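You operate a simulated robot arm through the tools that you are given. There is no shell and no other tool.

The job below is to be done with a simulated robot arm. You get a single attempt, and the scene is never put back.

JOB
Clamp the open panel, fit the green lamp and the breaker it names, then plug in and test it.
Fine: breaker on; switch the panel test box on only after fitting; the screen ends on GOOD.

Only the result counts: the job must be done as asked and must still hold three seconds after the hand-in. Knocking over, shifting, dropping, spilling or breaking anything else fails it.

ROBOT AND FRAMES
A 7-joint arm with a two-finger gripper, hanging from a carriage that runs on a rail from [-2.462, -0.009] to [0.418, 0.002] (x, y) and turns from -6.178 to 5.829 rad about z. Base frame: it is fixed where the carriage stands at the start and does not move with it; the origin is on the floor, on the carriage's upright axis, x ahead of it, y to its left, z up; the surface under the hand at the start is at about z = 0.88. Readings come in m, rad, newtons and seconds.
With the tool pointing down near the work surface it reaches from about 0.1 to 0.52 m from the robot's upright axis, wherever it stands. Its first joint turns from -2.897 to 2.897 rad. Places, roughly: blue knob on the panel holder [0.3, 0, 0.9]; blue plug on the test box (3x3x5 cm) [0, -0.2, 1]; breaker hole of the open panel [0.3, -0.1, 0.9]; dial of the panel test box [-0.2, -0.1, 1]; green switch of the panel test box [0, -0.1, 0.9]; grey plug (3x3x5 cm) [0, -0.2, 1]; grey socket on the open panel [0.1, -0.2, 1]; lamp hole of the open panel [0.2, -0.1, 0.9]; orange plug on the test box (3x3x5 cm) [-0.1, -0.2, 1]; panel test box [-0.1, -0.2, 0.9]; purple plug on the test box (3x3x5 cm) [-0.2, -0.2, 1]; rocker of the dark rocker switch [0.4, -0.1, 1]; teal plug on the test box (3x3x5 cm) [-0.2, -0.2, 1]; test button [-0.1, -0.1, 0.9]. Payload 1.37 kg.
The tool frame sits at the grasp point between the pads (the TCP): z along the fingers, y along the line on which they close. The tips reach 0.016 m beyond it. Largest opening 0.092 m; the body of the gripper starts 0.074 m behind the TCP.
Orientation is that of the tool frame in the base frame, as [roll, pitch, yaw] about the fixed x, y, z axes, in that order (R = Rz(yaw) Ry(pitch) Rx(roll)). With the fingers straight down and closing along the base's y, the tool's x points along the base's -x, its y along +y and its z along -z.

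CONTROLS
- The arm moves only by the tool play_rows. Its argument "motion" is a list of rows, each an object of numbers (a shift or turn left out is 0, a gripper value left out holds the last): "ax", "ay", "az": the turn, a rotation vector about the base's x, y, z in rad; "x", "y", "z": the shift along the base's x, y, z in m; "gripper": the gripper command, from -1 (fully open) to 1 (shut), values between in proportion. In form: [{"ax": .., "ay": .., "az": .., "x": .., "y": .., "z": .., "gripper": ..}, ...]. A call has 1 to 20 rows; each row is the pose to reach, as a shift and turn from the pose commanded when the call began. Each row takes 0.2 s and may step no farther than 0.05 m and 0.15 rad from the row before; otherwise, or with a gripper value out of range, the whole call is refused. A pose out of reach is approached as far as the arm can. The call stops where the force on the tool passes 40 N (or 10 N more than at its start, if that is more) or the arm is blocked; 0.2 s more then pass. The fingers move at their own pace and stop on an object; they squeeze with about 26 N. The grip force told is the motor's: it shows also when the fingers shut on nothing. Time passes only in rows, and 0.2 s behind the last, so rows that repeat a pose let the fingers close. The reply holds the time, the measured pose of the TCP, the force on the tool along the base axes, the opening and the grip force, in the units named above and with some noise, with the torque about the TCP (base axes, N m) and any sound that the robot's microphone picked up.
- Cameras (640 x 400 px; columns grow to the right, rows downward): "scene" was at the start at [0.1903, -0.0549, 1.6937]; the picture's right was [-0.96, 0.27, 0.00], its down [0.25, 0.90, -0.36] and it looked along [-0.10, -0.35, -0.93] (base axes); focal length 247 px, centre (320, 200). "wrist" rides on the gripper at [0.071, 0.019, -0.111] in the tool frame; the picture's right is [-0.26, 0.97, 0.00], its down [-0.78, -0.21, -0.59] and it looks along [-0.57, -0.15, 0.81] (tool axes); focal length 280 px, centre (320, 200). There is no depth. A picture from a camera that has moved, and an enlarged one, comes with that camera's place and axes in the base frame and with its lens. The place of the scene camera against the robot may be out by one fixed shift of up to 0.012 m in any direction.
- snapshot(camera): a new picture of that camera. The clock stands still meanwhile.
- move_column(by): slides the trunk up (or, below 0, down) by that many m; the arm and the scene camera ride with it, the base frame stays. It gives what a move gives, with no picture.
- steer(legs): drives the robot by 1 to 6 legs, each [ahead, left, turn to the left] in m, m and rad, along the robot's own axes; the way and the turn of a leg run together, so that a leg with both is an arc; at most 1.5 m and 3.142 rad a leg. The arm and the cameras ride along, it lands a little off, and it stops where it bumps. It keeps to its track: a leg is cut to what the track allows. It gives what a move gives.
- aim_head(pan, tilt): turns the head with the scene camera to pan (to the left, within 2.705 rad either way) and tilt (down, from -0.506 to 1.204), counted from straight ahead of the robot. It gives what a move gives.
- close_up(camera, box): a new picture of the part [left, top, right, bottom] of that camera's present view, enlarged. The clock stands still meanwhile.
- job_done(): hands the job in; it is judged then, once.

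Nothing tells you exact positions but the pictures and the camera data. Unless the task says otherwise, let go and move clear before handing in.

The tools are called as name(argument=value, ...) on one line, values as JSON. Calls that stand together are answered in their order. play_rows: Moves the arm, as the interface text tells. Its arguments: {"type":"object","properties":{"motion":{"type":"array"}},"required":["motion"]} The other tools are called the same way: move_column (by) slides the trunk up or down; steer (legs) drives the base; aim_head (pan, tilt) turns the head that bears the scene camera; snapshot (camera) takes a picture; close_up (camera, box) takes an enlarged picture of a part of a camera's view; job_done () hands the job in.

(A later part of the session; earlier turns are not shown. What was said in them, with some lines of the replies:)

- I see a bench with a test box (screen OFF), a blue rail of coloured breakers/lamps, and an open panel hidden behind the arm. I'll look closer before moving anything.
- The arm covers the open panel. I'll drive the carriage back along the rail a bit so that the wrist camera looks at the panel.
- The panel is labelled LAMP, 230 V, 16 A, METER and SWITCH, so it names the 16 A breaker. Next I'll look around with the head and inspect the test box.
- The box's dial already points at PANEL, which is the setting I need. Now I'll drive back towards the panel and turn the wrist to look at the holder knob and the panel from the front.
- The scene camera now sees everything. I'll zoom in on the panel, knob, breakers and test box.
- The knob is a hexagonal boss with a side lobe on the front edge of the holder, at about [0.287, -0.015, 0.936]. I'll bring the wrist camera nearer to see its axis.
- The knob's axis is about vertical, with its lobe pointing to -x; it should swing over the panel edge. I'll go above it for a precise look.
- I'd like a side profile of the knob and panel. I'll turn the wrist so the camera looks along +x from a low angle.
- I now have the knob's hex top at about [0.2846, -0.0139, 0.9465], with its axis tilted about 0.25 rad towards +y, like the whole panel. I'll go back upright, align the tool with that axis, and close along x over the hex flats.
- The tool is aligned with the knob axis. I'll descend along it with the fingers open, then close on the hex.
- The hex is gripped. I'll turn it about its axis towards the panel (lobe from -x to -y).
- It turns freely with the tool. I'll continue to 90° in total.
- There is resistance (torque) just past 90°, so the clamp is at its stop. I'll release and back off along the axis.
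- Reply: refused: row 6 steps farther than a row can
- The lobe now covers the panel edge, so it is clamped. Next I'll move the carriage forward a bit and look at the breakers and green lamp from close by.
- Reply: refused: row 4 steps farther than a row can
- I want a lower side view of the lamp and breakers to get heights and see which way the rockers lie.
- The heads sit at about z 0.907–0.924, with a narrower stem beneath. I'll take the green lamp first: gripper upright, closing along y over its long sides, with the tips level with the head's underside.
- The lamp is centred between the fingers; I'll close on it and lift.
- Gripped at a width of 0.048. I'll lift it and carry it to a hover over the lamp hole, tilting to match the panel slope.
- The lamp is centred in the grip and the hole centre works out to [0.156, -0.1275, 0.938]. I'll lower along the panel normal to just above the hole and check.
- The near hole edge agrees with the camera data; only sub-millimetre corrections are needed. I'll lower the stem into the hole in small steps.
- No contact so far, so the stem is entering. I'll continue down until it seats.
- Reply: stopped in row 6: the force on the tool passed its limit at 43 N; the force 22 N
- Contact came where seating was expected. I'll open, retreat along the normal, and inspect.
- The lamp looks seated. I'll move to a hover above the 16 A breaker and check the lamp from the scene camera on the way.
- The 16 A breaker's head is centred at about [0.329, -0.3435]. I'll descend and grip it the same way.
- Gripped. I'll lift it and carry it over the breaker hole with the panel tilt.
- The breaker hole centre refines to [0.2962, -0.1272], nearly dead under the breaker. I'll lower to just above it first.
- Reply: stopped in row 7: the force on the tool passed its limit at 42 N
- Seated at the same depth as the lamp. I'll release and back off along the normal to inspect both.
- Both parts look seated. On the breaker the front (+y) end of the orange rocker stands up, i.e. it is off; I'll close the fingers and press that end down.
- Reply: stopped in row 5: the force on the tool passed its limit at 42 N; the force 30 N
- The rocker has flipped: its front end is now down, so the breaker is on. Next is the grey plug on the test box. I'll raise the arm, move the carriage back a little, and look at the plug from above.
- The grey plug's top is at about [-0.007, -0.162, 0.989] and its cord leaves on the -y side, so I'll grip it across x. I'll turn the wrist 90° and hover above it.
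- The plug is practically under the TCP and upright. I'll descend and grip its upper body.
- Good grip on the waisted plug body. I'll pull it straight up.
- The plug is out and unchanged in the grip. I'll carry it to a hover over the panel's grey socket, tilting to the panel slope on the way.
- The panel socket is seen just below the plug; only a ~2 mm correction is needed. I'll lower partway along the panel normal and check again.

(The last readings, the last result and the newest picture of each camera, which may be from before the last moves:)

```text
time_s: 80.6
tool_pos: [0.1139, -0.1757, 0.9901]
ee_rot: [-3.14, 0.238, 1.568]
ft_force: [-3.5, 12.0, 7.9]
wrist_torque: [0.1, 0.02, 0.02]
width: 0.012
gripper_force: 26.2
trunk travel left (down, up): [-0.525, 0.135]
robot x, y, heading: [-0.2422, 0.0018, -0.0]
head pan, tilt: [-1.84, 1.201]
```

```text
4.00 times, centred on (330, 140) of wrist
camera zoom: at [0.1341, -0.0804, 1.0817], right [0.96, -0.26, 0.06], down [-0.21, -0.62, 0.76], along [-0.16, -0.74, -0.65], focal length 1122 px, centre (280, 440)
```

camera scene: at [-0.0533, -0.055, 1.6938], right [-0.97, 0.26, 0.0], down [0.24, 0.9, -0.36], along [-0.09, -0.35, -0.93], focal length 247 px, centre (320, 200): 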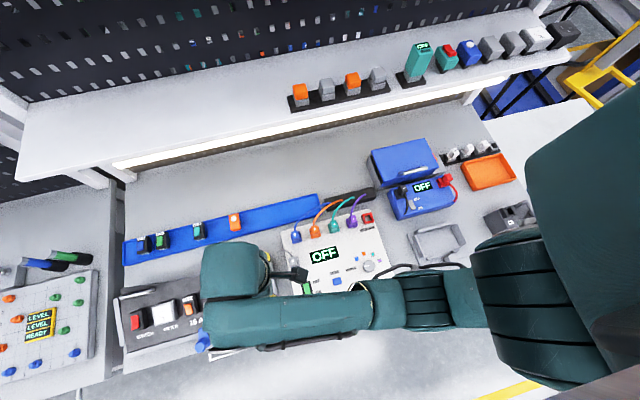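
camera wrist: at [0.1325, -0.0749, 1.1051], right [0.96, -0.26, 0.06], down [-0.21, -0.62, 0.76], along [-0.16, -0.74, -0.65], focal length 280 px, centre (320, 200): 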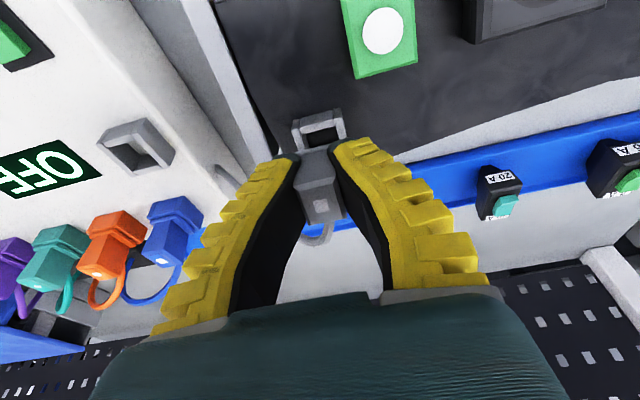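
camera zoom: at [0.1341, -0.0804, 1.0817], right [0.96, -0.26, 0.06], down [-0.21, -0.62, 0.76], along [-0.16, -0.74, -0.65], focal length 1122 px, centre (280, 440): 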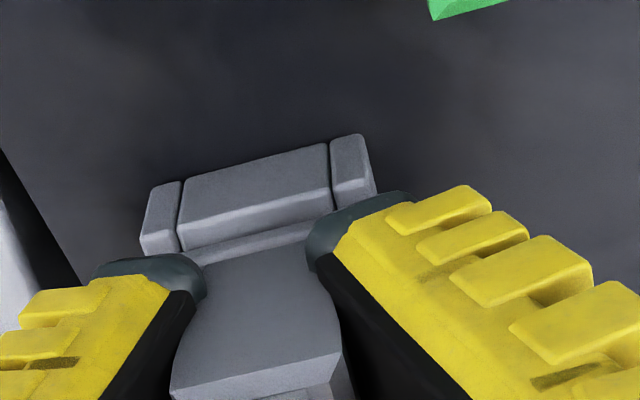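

play_rows(motion=[{"y": 0.0008, "z": -0.001}, {"y": 0.0006, "z": -0.003}, {"y": 0.0001, "z": -0.005}, {"y": -0.0003, "z": -0.0065}, {"y": -0.0003, "z": -0.0065}])

close_up(camera="wrist", box=[260, 90, 400, 190])

```text
time_s: 81.8
tool_pos: [0.1134, -0.177, 0.9865]
ee_rot: [-3.141, 0.242, 1.568]
ft_force: [-14.1, 11.5, 24.6]
wrist_torque: [0.04, 0.1, -0.01]
width: 0.0145
gripper_force: 26.1
trunk travel left (down, up): [-0.525, 0.135]
robot x, y, heading: [-0.2436, -0.002, 0.006]
head pan, tilt: [-1.84, 1.201]
stopped in row 5: the force on the tool passed its limit at 40 N (the readings are from after the stop); the commanded pose is now the measured one
```

```text
4.00 times, centred on (330, 140) of wrist
camera zoom: at [0.1342, -0.0818, 1.0771], right [0.96, -0.26, 0.06], down [-0.21, -0.62, 0.76], along [-0.16, -0.74, -0.65], focal length 1122 px, centre (280, 440)
```

zoom: 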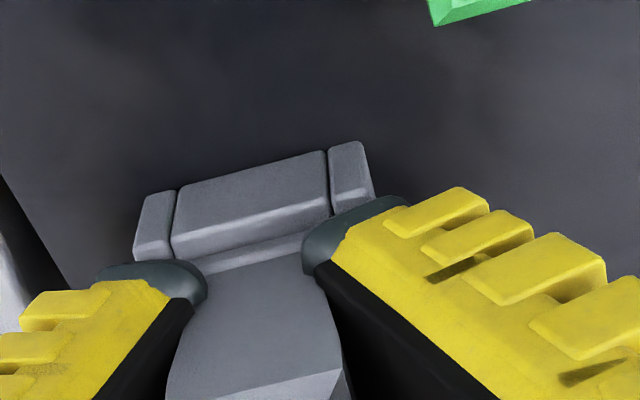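

The fingers are now sliding along the plug, so it has stopped against something. I'll release, back off and inspect.

play_rows(motion=[{"gripper": 0.2}, {"gripper": 0.2}, {"gripper": 0.2}, {"y": 0.005, "z": 0.02, "gripper": 0.2}, {"y": 0.011, "z": 0.045, "gripper": 0.2}, {"y": 0.0175, "z": 0.072, "gripper": -0.3}, {"y": 0.0175, "z": 0.072, "gripper": -0.3}])

snapshot(camera="wrist")

close_up(camera="wrist", box=[270, 70, 390, 160])

```text
time_s: 83.3
tool_pos: [0.1154, -0.1621, 1.0581]
ee_rot: [3.139, 0.241, 1.57]
ft_force: [-0.2, -1.4, 0.0]
wrist_torque: [0.0, -0.02, 0.03]
width: 0.0624
gripper_force: 1.6
trunk travel left (down, up): [-0.525, 0.135]
robot x, y, heading: [-0.2445, -0.0002, 0.005]
head pan, tilt: [-1.84, 1.201]
```

```text
taken
camera wrist: at [0.1358, -0.0659, 1.1473], right [0.96, -0.26, 0.06], down [-0.21, -0.62, 0.76], along [-0.15, -0.74, -0.65], focal length 280 px, centre (320, 200)
```

wrist: 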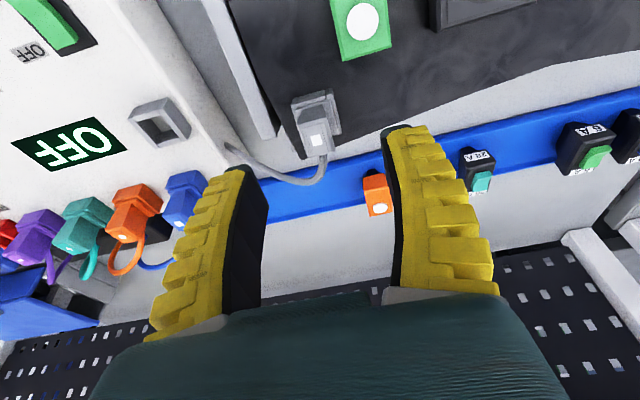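

```text
4.44 times, centred on (330, 115) of wrist
camera zoom: at [0.1358, -0.0659, 1.1473], right [0.96, -0.26, 0.06], down [-0.21, -0.62, 0.76], along [-0.15, -0.74, -0.65], focal length 1246 px, centre (276, 578)
```

zoom: 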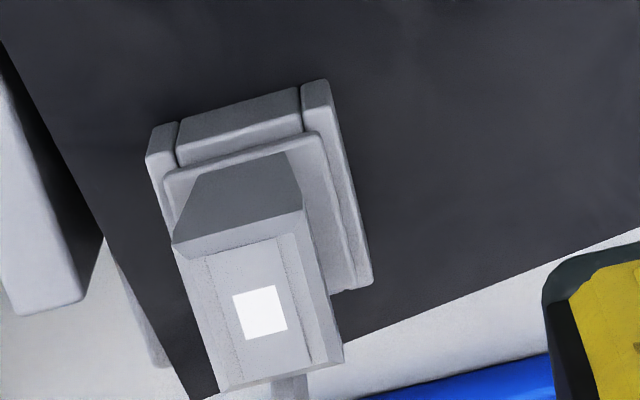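

The plug sits on the socket just as it did on the test box. Everything is fitted, so I can now go to the test box switch; I'll hover there first and look.

play_rows(motion=[{"z": 0.03, "ax": 0.06}, {"z": 0.05, "ax": 0.12, "x": -0.01}, {"z": 0.05, "ax": 0.18, "x": -0.04, "y": 0.02}, {"z": 0.05, "ax": 0.241, "x": -0.07, "y": 0.045}, {"z": 0.05, "ax": 0.241, "x": -0.1, "y": 0.07}, {"z": 0.05, "ax": 0.241, "x": -0.125, "y": 0.09, "gripper": 1}, {"z": 0.04, "ax": 0.241, "x": -0.14, "y": 0.1026, "gripper": 1}, {"z": 0.0, "ax": 0.241, "x": -0.14, "y": 0.1026, "gripper": 1}, {"z": -0.02, "ax": 0.241, "x": -0.14, "y": 0.1026, "gripper": 1}, {"z": -0.02, "ax": 0.241, "x": -0.14, "y": 0.1026, "gripper": 1}])

snapshot(camera="wrist")

close_up(camera="wrist", box=[220, 40, 420, 200])

snapshot(camera="scene")

```text
time_s: 85.5
tool_pos: [-0.0224, -0.058, 1.0366]
ee_rot: [3.14, 0.0, 1.566]
ft_force: [0.0, 1.1, 0.1]
wrist_torque: [0.04, 0.02, 0.01]
width: 0.0001
gripper_force: 25.9
trunk travel left (down, up): [-0.525, 0.135]
robot x, y, heading: [-0.2488, -0.0011, -0.001]
head pan, tilt: [-1.84, 1.201]
```

```text
taken
camera wrist: at [-0.0022, 0.0115, 1.1472], right [0.96, -0.26, 0.0], down [-0.21, -0.78, 0.59], along [-0.15, -0.57, -0.81], focal length 280 px, centre (320, 200)
```

wrist: 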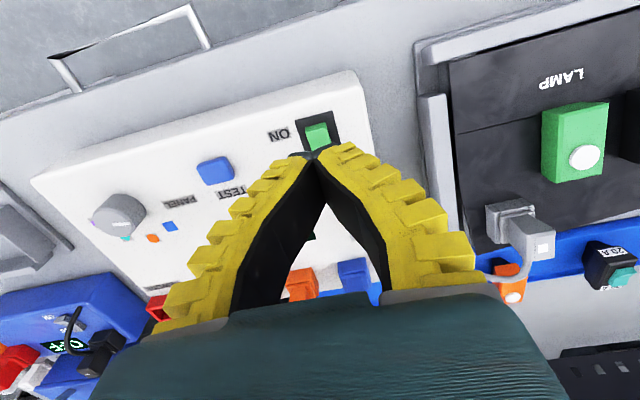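

```text
2.50 times, centred on (320, 120) of wrist
camera zoom: at [-0.0022, 0.0115, 1.1472], right [0.96, -0.26, 0.0], down [-0.21, -0.78, 0.59], along [-0.15, -0.57, -0.81], focal length 701 px, centre (320, 400)
```

zoom: 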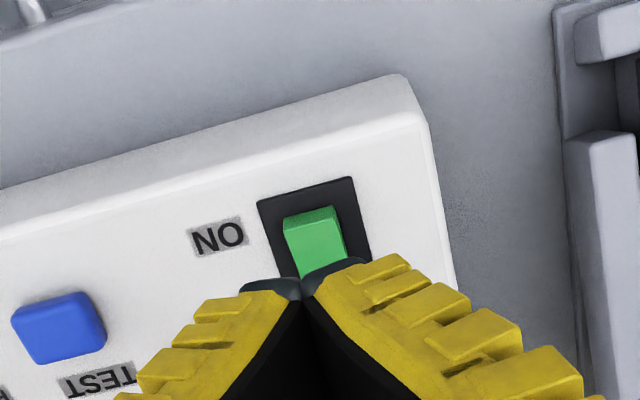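

```text
taken
camera scene: at [-0.0535, -0.055, 1.6937], right [-0.97, 0.26, 0.0], down [0.24, 0.9, -0.36], along [-0.09, -0.35, -0.93], focal length 247 px, centre (320, 200)
```

scene: 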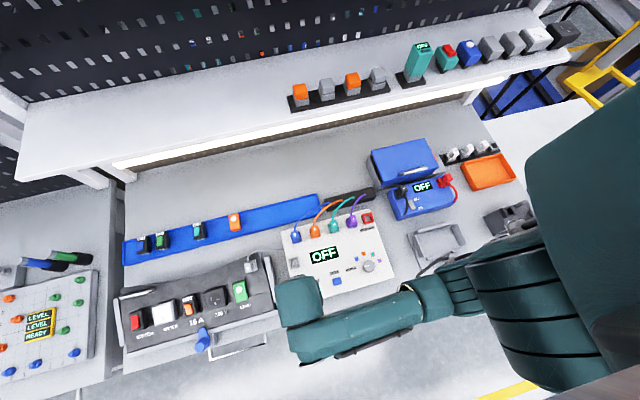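

Before switching on, I'll verify all the fitted parts once more.

close_up(camera="scene", box=[110, 240, 290, 360])

close_up(camera="scene", box=[170, 250, 290, 330])

close_up(camera="wrist", box=[460, 80, 640, 280])

```text
3.33 times, centred on (200, 300) of scene
camera zoom: at [-0.0535, -0.055, 1.6937], right [-0.97, 0.26, 0.0], down [0.24, 0.9, -0.36], along [-0.09, -0.35, -0.93], focal length 824 px, centre (720, -133)
```

zoom: 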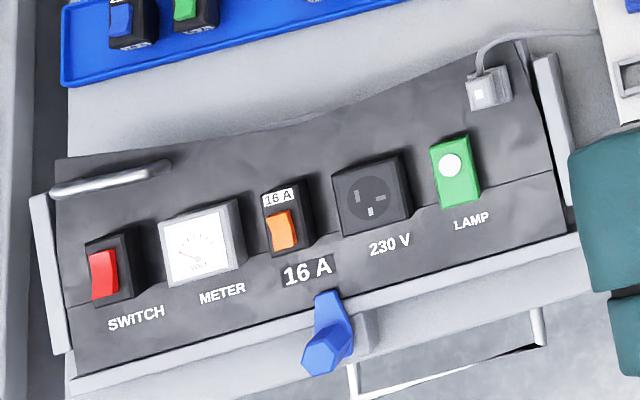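

```text
5.00 times, centred on (230, 290) of scene
camera zoom: at [-0.0535, -0.055, 1.6937], right [-0.97, 0.26, 0.0], down [0.24, 0.9, -0.36], along [-0.09, -0.35, -0.93], focal length 1236 px, centre (770, -250)
```

zoom: 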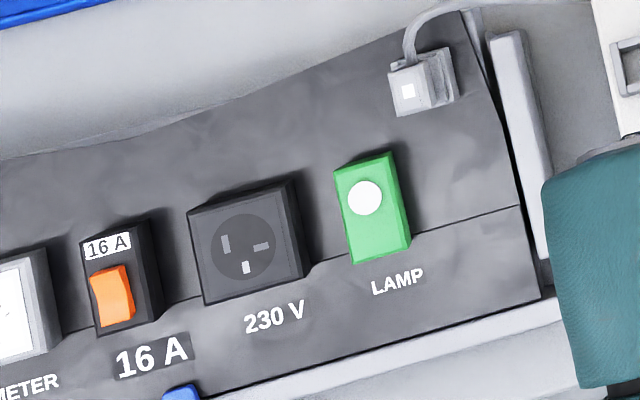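

```text
2.00 times, centred on (550, 180) of wrist
camera zoom: at [-0.0022, 0.0115, 1.1472], right [0.96, -0.26, 0.0], down [-0.21, -0.78, 0.59], along [-0.15, -0.57, -0.81], focal length 561 px, centre (-140, 240)
```

zoom: 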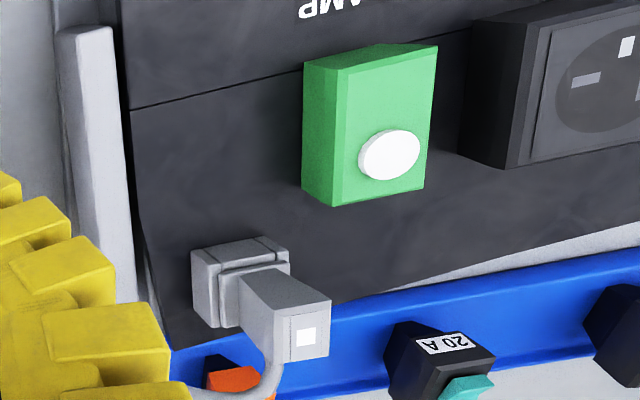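

All parts look right: clamp over the edge, lamp and 16 A breaker flush, breaker on, plug home. Now I'll press the ON end of the box's switch.

play_rows(motion=[{"x": -0.005, "z": -0.03}, {"x": -0.005, "z": -0.055}, {"x": -0.005, "z": -0.068}, {"x": -0.005, "z": -0.073}, {"x": -0.005, "z": -0.076}, {"x": -0.005, "z": -0.079}, {"x": -0.005, "z": -0.082}, {"x": -0.005, "z": -0.085}, {"x": -0.005, "z": -0.088}, {"x": -0.005, "z": -0.09}])

snapshot(camera="wrist")

close_up(camera="scene", box=[280, 210, 410, 300])

```text
time_s: 87.3
tool_pos: [-0.0253, -0.0579, 0.9582]
ee_rot: [3.128, 0.004, 1.57]
ft_force: [-8.5, 4.2, 27.7]
wrist_torque: [-0.19, 0.03, -0.14]
width: 0.0058
gripper_force: 28.5
trunk travel left (down, up): [-0.525, 0.135]
robot x, y, heading: [-0.2454, 0.0006, 0.006]
head pan, tilt: [-1.84, 1.201]
stopped in row 8: the force on the tool passed its limit at 42 N (the readings are from after the stop); the commanded pose is now the measured one
```

```text
taken
camera wrist: at [-0.0064, 0.0128, 1.0682], right [0.96, -0.26, 0.01], down [-0.22, -0.78, 0.59], along [-0.15, -0.57, -0.81], focal length 280 px, centre (320, 200)
```

wrist: 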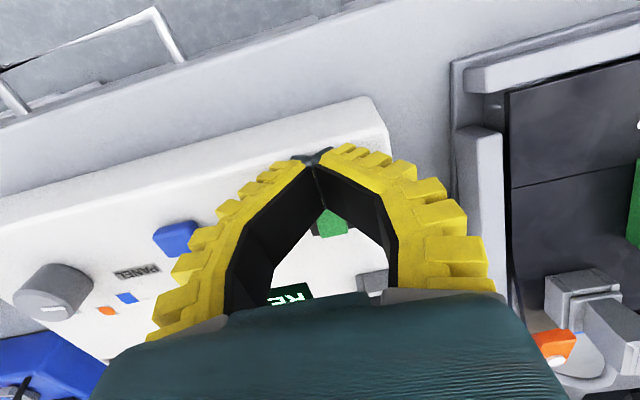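

```text
4.44 times, centred on (345, 255) of scene
camera zoom: at [-0.0539, -0.0548, 1.6936], right [-0.97, 0.26, 0.0], down [0.24, 0.9, -0.36], along [-0.09, -0.35, -0.93], focal length 1099 px, centre (209, -44)
```

zoom: 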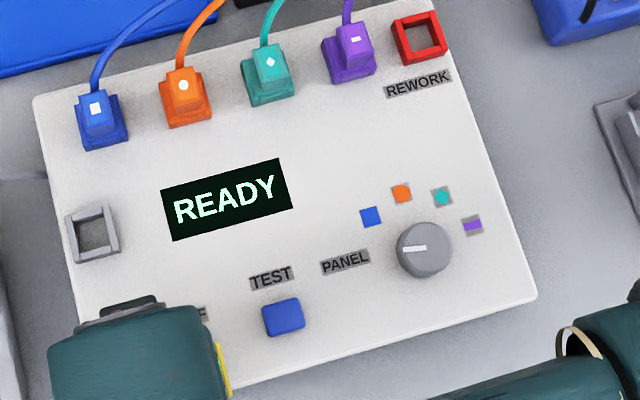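

The screen shows READY. Next I'll raise, move over the blue TEST button and press it.

play_rows(motion=[{"z": 0.03}, {"z": 0.07}, {"x": -0.03, "y": -0.007, "z": 0.08}, {"x": -0.06, "y": -0.014, "z": 0.08}, {"x": -0.093, "y": -0.02, "z": 0.08}, {"x": -0.093, "y": -0.02, "z": 0.08}])

snapshot(camera="wrist")

close_up(camera="wrist", box=[220, 40, 420, 200])

close_up(camera="scene", box=[280, 210, 410, 300])

```text
time_s: 88.7
tool_pos: [-0.1184, -0.0781, 1.0344]
ee_rot: [3.131, 0.001, 1.568]
ft_force: [-0.9, -0.7, 0.2]
wrist_torque: [-0.01, -0.02, -0.01]
width: 0.0
gripper_force: 27.7
trunk travel left (down, up): [-0.525, 0.135]
robot x, y, heading: [-0.2422, -0.0026, 0.005]
head pan, tilt: [-1.84, 1.201]
```

```text
taken
camera wrist: at [-0.0996, -0.0066, 1.146], right [0.96, -0.26, 0.01], down [-0.22, -0.78, 0.59], along [-0.15, -0.57, -0.81], focal length 280 px, centre (320, 200)
```

wrist: 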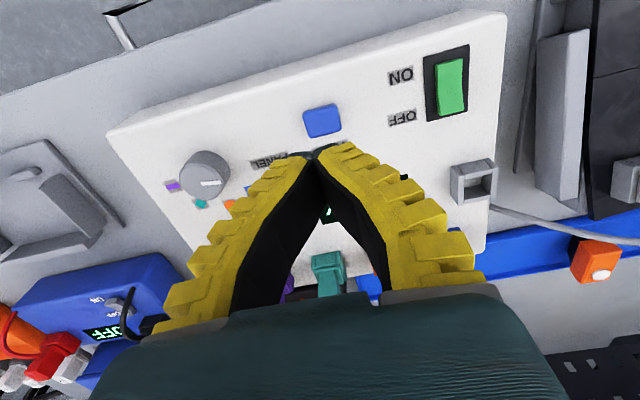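

```text
2.50 times, centred on (320, 120) of wrist
camera zoom: at [-0.0996, -0.0066, 1.146], right [0.96, -0.26, 0.01], down [-0.22, -0.78, 0.59], along [-0.15, -0.57, -0.81], focal length 701 px, centre (320, 400)
```

zoom: 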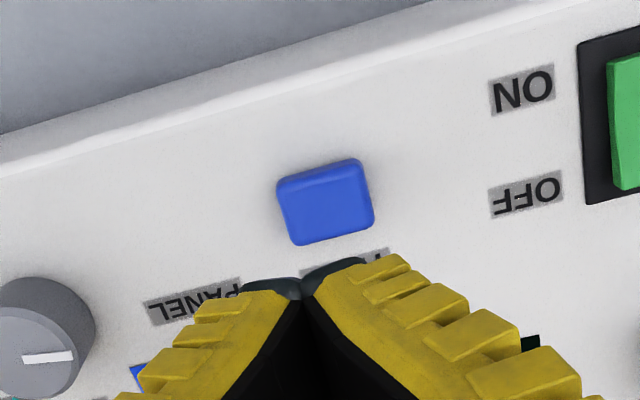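

```text
4.44 times, centred on (345, 255) of scene
camera zoom: at [-0.0535, -0.055, 1.6937], right [-0.97, 0.26, 0.0], down [0.24, 0.9, -0.36], along [-0.09, -0.35, -0.93], focal length 1099 px, centre (209, -44)
```

zoom: 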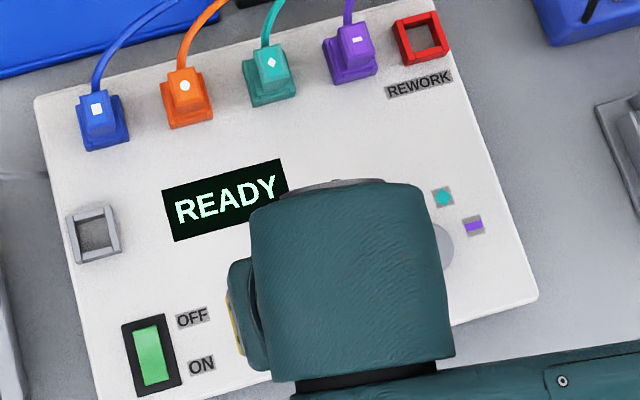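

play_rows(motion=[{"x": 0.0023, "y": -0.0018, "z": -0.03}, {"x": 0.0023, "y": -0.0018, "z": -0.055}, {"x": 0.0023, "y": -0.0018, "z": -0.068}, {"x": 0.0023, "y": -0.0018, "z": -0.073}, {"x": 0.0023, "y": -0.0018, "z": -0.076}, {"x": 0.0023, "y": -0.0018, "z": -0.079}, {"x": 0.0023, "y": -0.0018, "z": -0.082}, {"x": 0.0023, "y": -0.0018, "z": -0.085}, {"x": 0.0023, "y": -0.0018, "z": -0.088}, {"x": 0.0023, "y": -0.0018, "z": -0.091}])

close_up(camera="scene", box=[280, 210, 410, 300])

```text
time_s: 90.9
tool_pos: [-0.1142, -0.0808, 0.9499]
ee_rot: [3.123, 0.004, 1.569]
ft_force: [-7.0, 5.7, 31.8]
wrist_torque: [0.12, 0.02, 0.03]
width: 0.0058
gripper_force: 27.7
trunk travel left (down, up): [-0.525, 0.135]
robot x, y, heading: [-0.2419, -0.0037, 0.007]
head pan, tilt: [-1.84, 1.201]
heard: click
stopped in row 10: the force on the tool passed its limit at 44 N (the readings are from after the stop); the commanded pose is now the measured one
```

```text
4.44 times, centred on (345, 255) of scene
camera zoom: at [-0.054, -0.0546, 1.6937], right [-0.97, 0.26, 0.0], down [0.24, 0.9, -0.36], along [-0.1, -0.35, -0.93], focal length 1099 px, centre (209, -44)
```

zoom: 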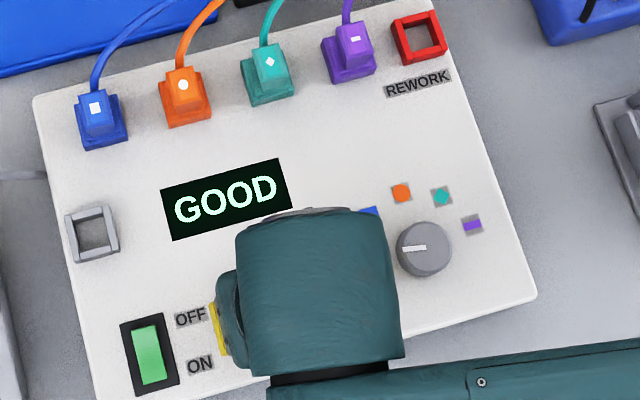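

A click was heard and the screen reads GOOD. I'll move clear and verify that everything holds.

play_rows(motion=[{"z": 0.03}, {"z": 0.07}, {"z": 0.11}, {"z": 0.15}, {"z": 0.17, "y": 0.02}, {"z": 0.17, "y": 0.05}, {"z": 0.17, "y": 0.08}, {"z": 0.17, "y": 0.1}, {"z": 0.17, "y": 0.1}])

snapshot(camera="scene")

close_up(camera="scene", box=[270, 190, 410, 300])

close_up(camera="scene", box=[110, 200, 290, 360])

```text
time_s: 92.9
tool_pos: [-0.1162, 0.0174, 1.1167]
ee_rot: [3.127, 0.004, 1.569]
ft_force: [0.5, 0.2, 0.0]
wrist_torque: [0.01, 0.0, 0.02]
width: 0.0
gripper_force: 28.0
trunk travel left (down, up): [-0.525, 0.135]
robot x, y, heading: [-0.2455, -0.0024, 0.008]
head pan, tilt: [-1.84, 1.201]
```

```text
taken
camera scene: at [-0.0535, -0.055, 1.6938], right [-0.97, 0.26, 0.0], down [0.24, 0.9, -0.36], along [-0.09, -0.35, -0.93], focal length 247 px, centre (320, 200)
```

scene: 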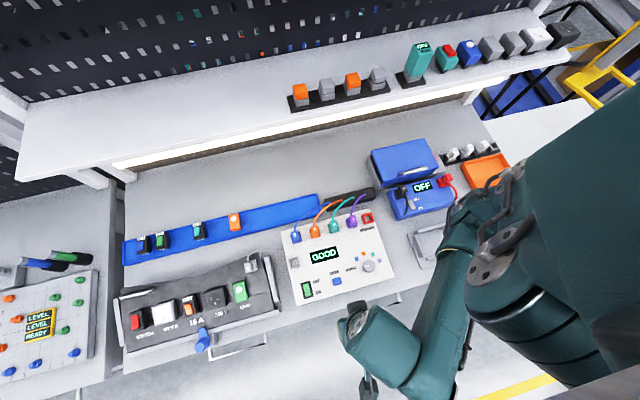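

```text
3.64 times, centred on (340, 245) of scene
camera zoom: at [-0.0535, -0.055, 1.6938], right [-0.97, 0.26, 0.0], down [0.24, 0.9, -0.36], along [-0.09, -0.35, -0.93], focal length 899 px, centre (247, 36)
```

zoom: 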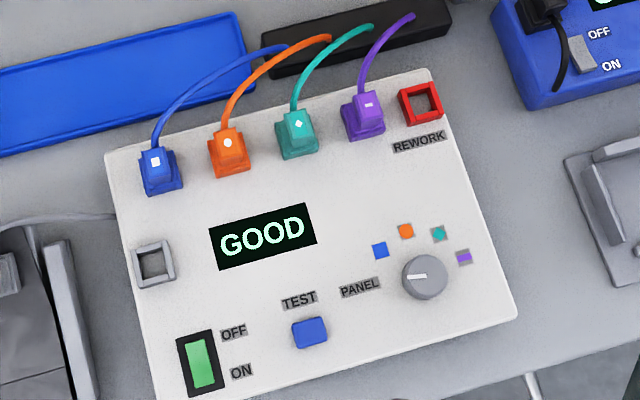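

```text
2.50 times, centred on (200, 280) of scene
camera zoom: at [-0.0535, -0.055, 1.6938], right [-0.97, 0.26, 0.0], down [0.24, 0.9, -0.36], along [-0.09, -0.35, -0.93], focal length 618 px, centre (620, 0)
```

zoom: 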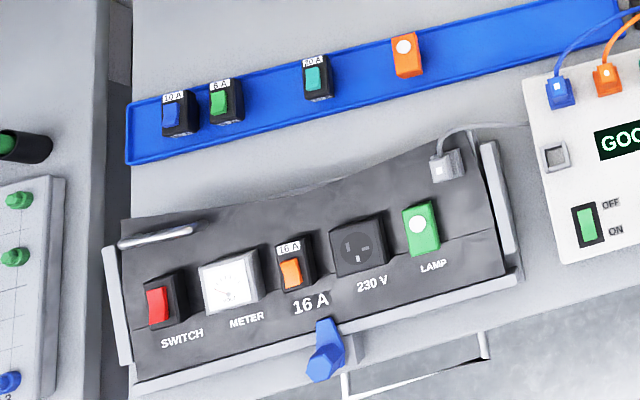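

The screen stays on GOOD and the clamp, lamp, 16 A breaker (on) and plug all hold. Nothing else in view has moved and the arm is clear, so I'm handing in.

job_done()

```text
The job is handed in.
```

The job is handed in, and the test box screen reads GOOD. I haven't had the judging result back.

- **Panel:** it is clamped, with the blue knob's lobe turned over its front edge to the stop.
- **Parts fitted:** the green lamp and the 16 A breaker are in their holes. I chose 16 A because that is what the label beside the panel's breaker hole says. The breaker is switched on.
- **Plug:** the grey plug is in the panel's grey socket.
- **Test:** I switched the test box on only after everything was fitted. It showed READY. I then pressed TEST and it showed GOOD, which was still up after the arm moved clear. I left the dial on PANEL, where it already stood.

I left the panel's own red rocker switch as I found it. In the last pictures nothing else looked moved or knocked.
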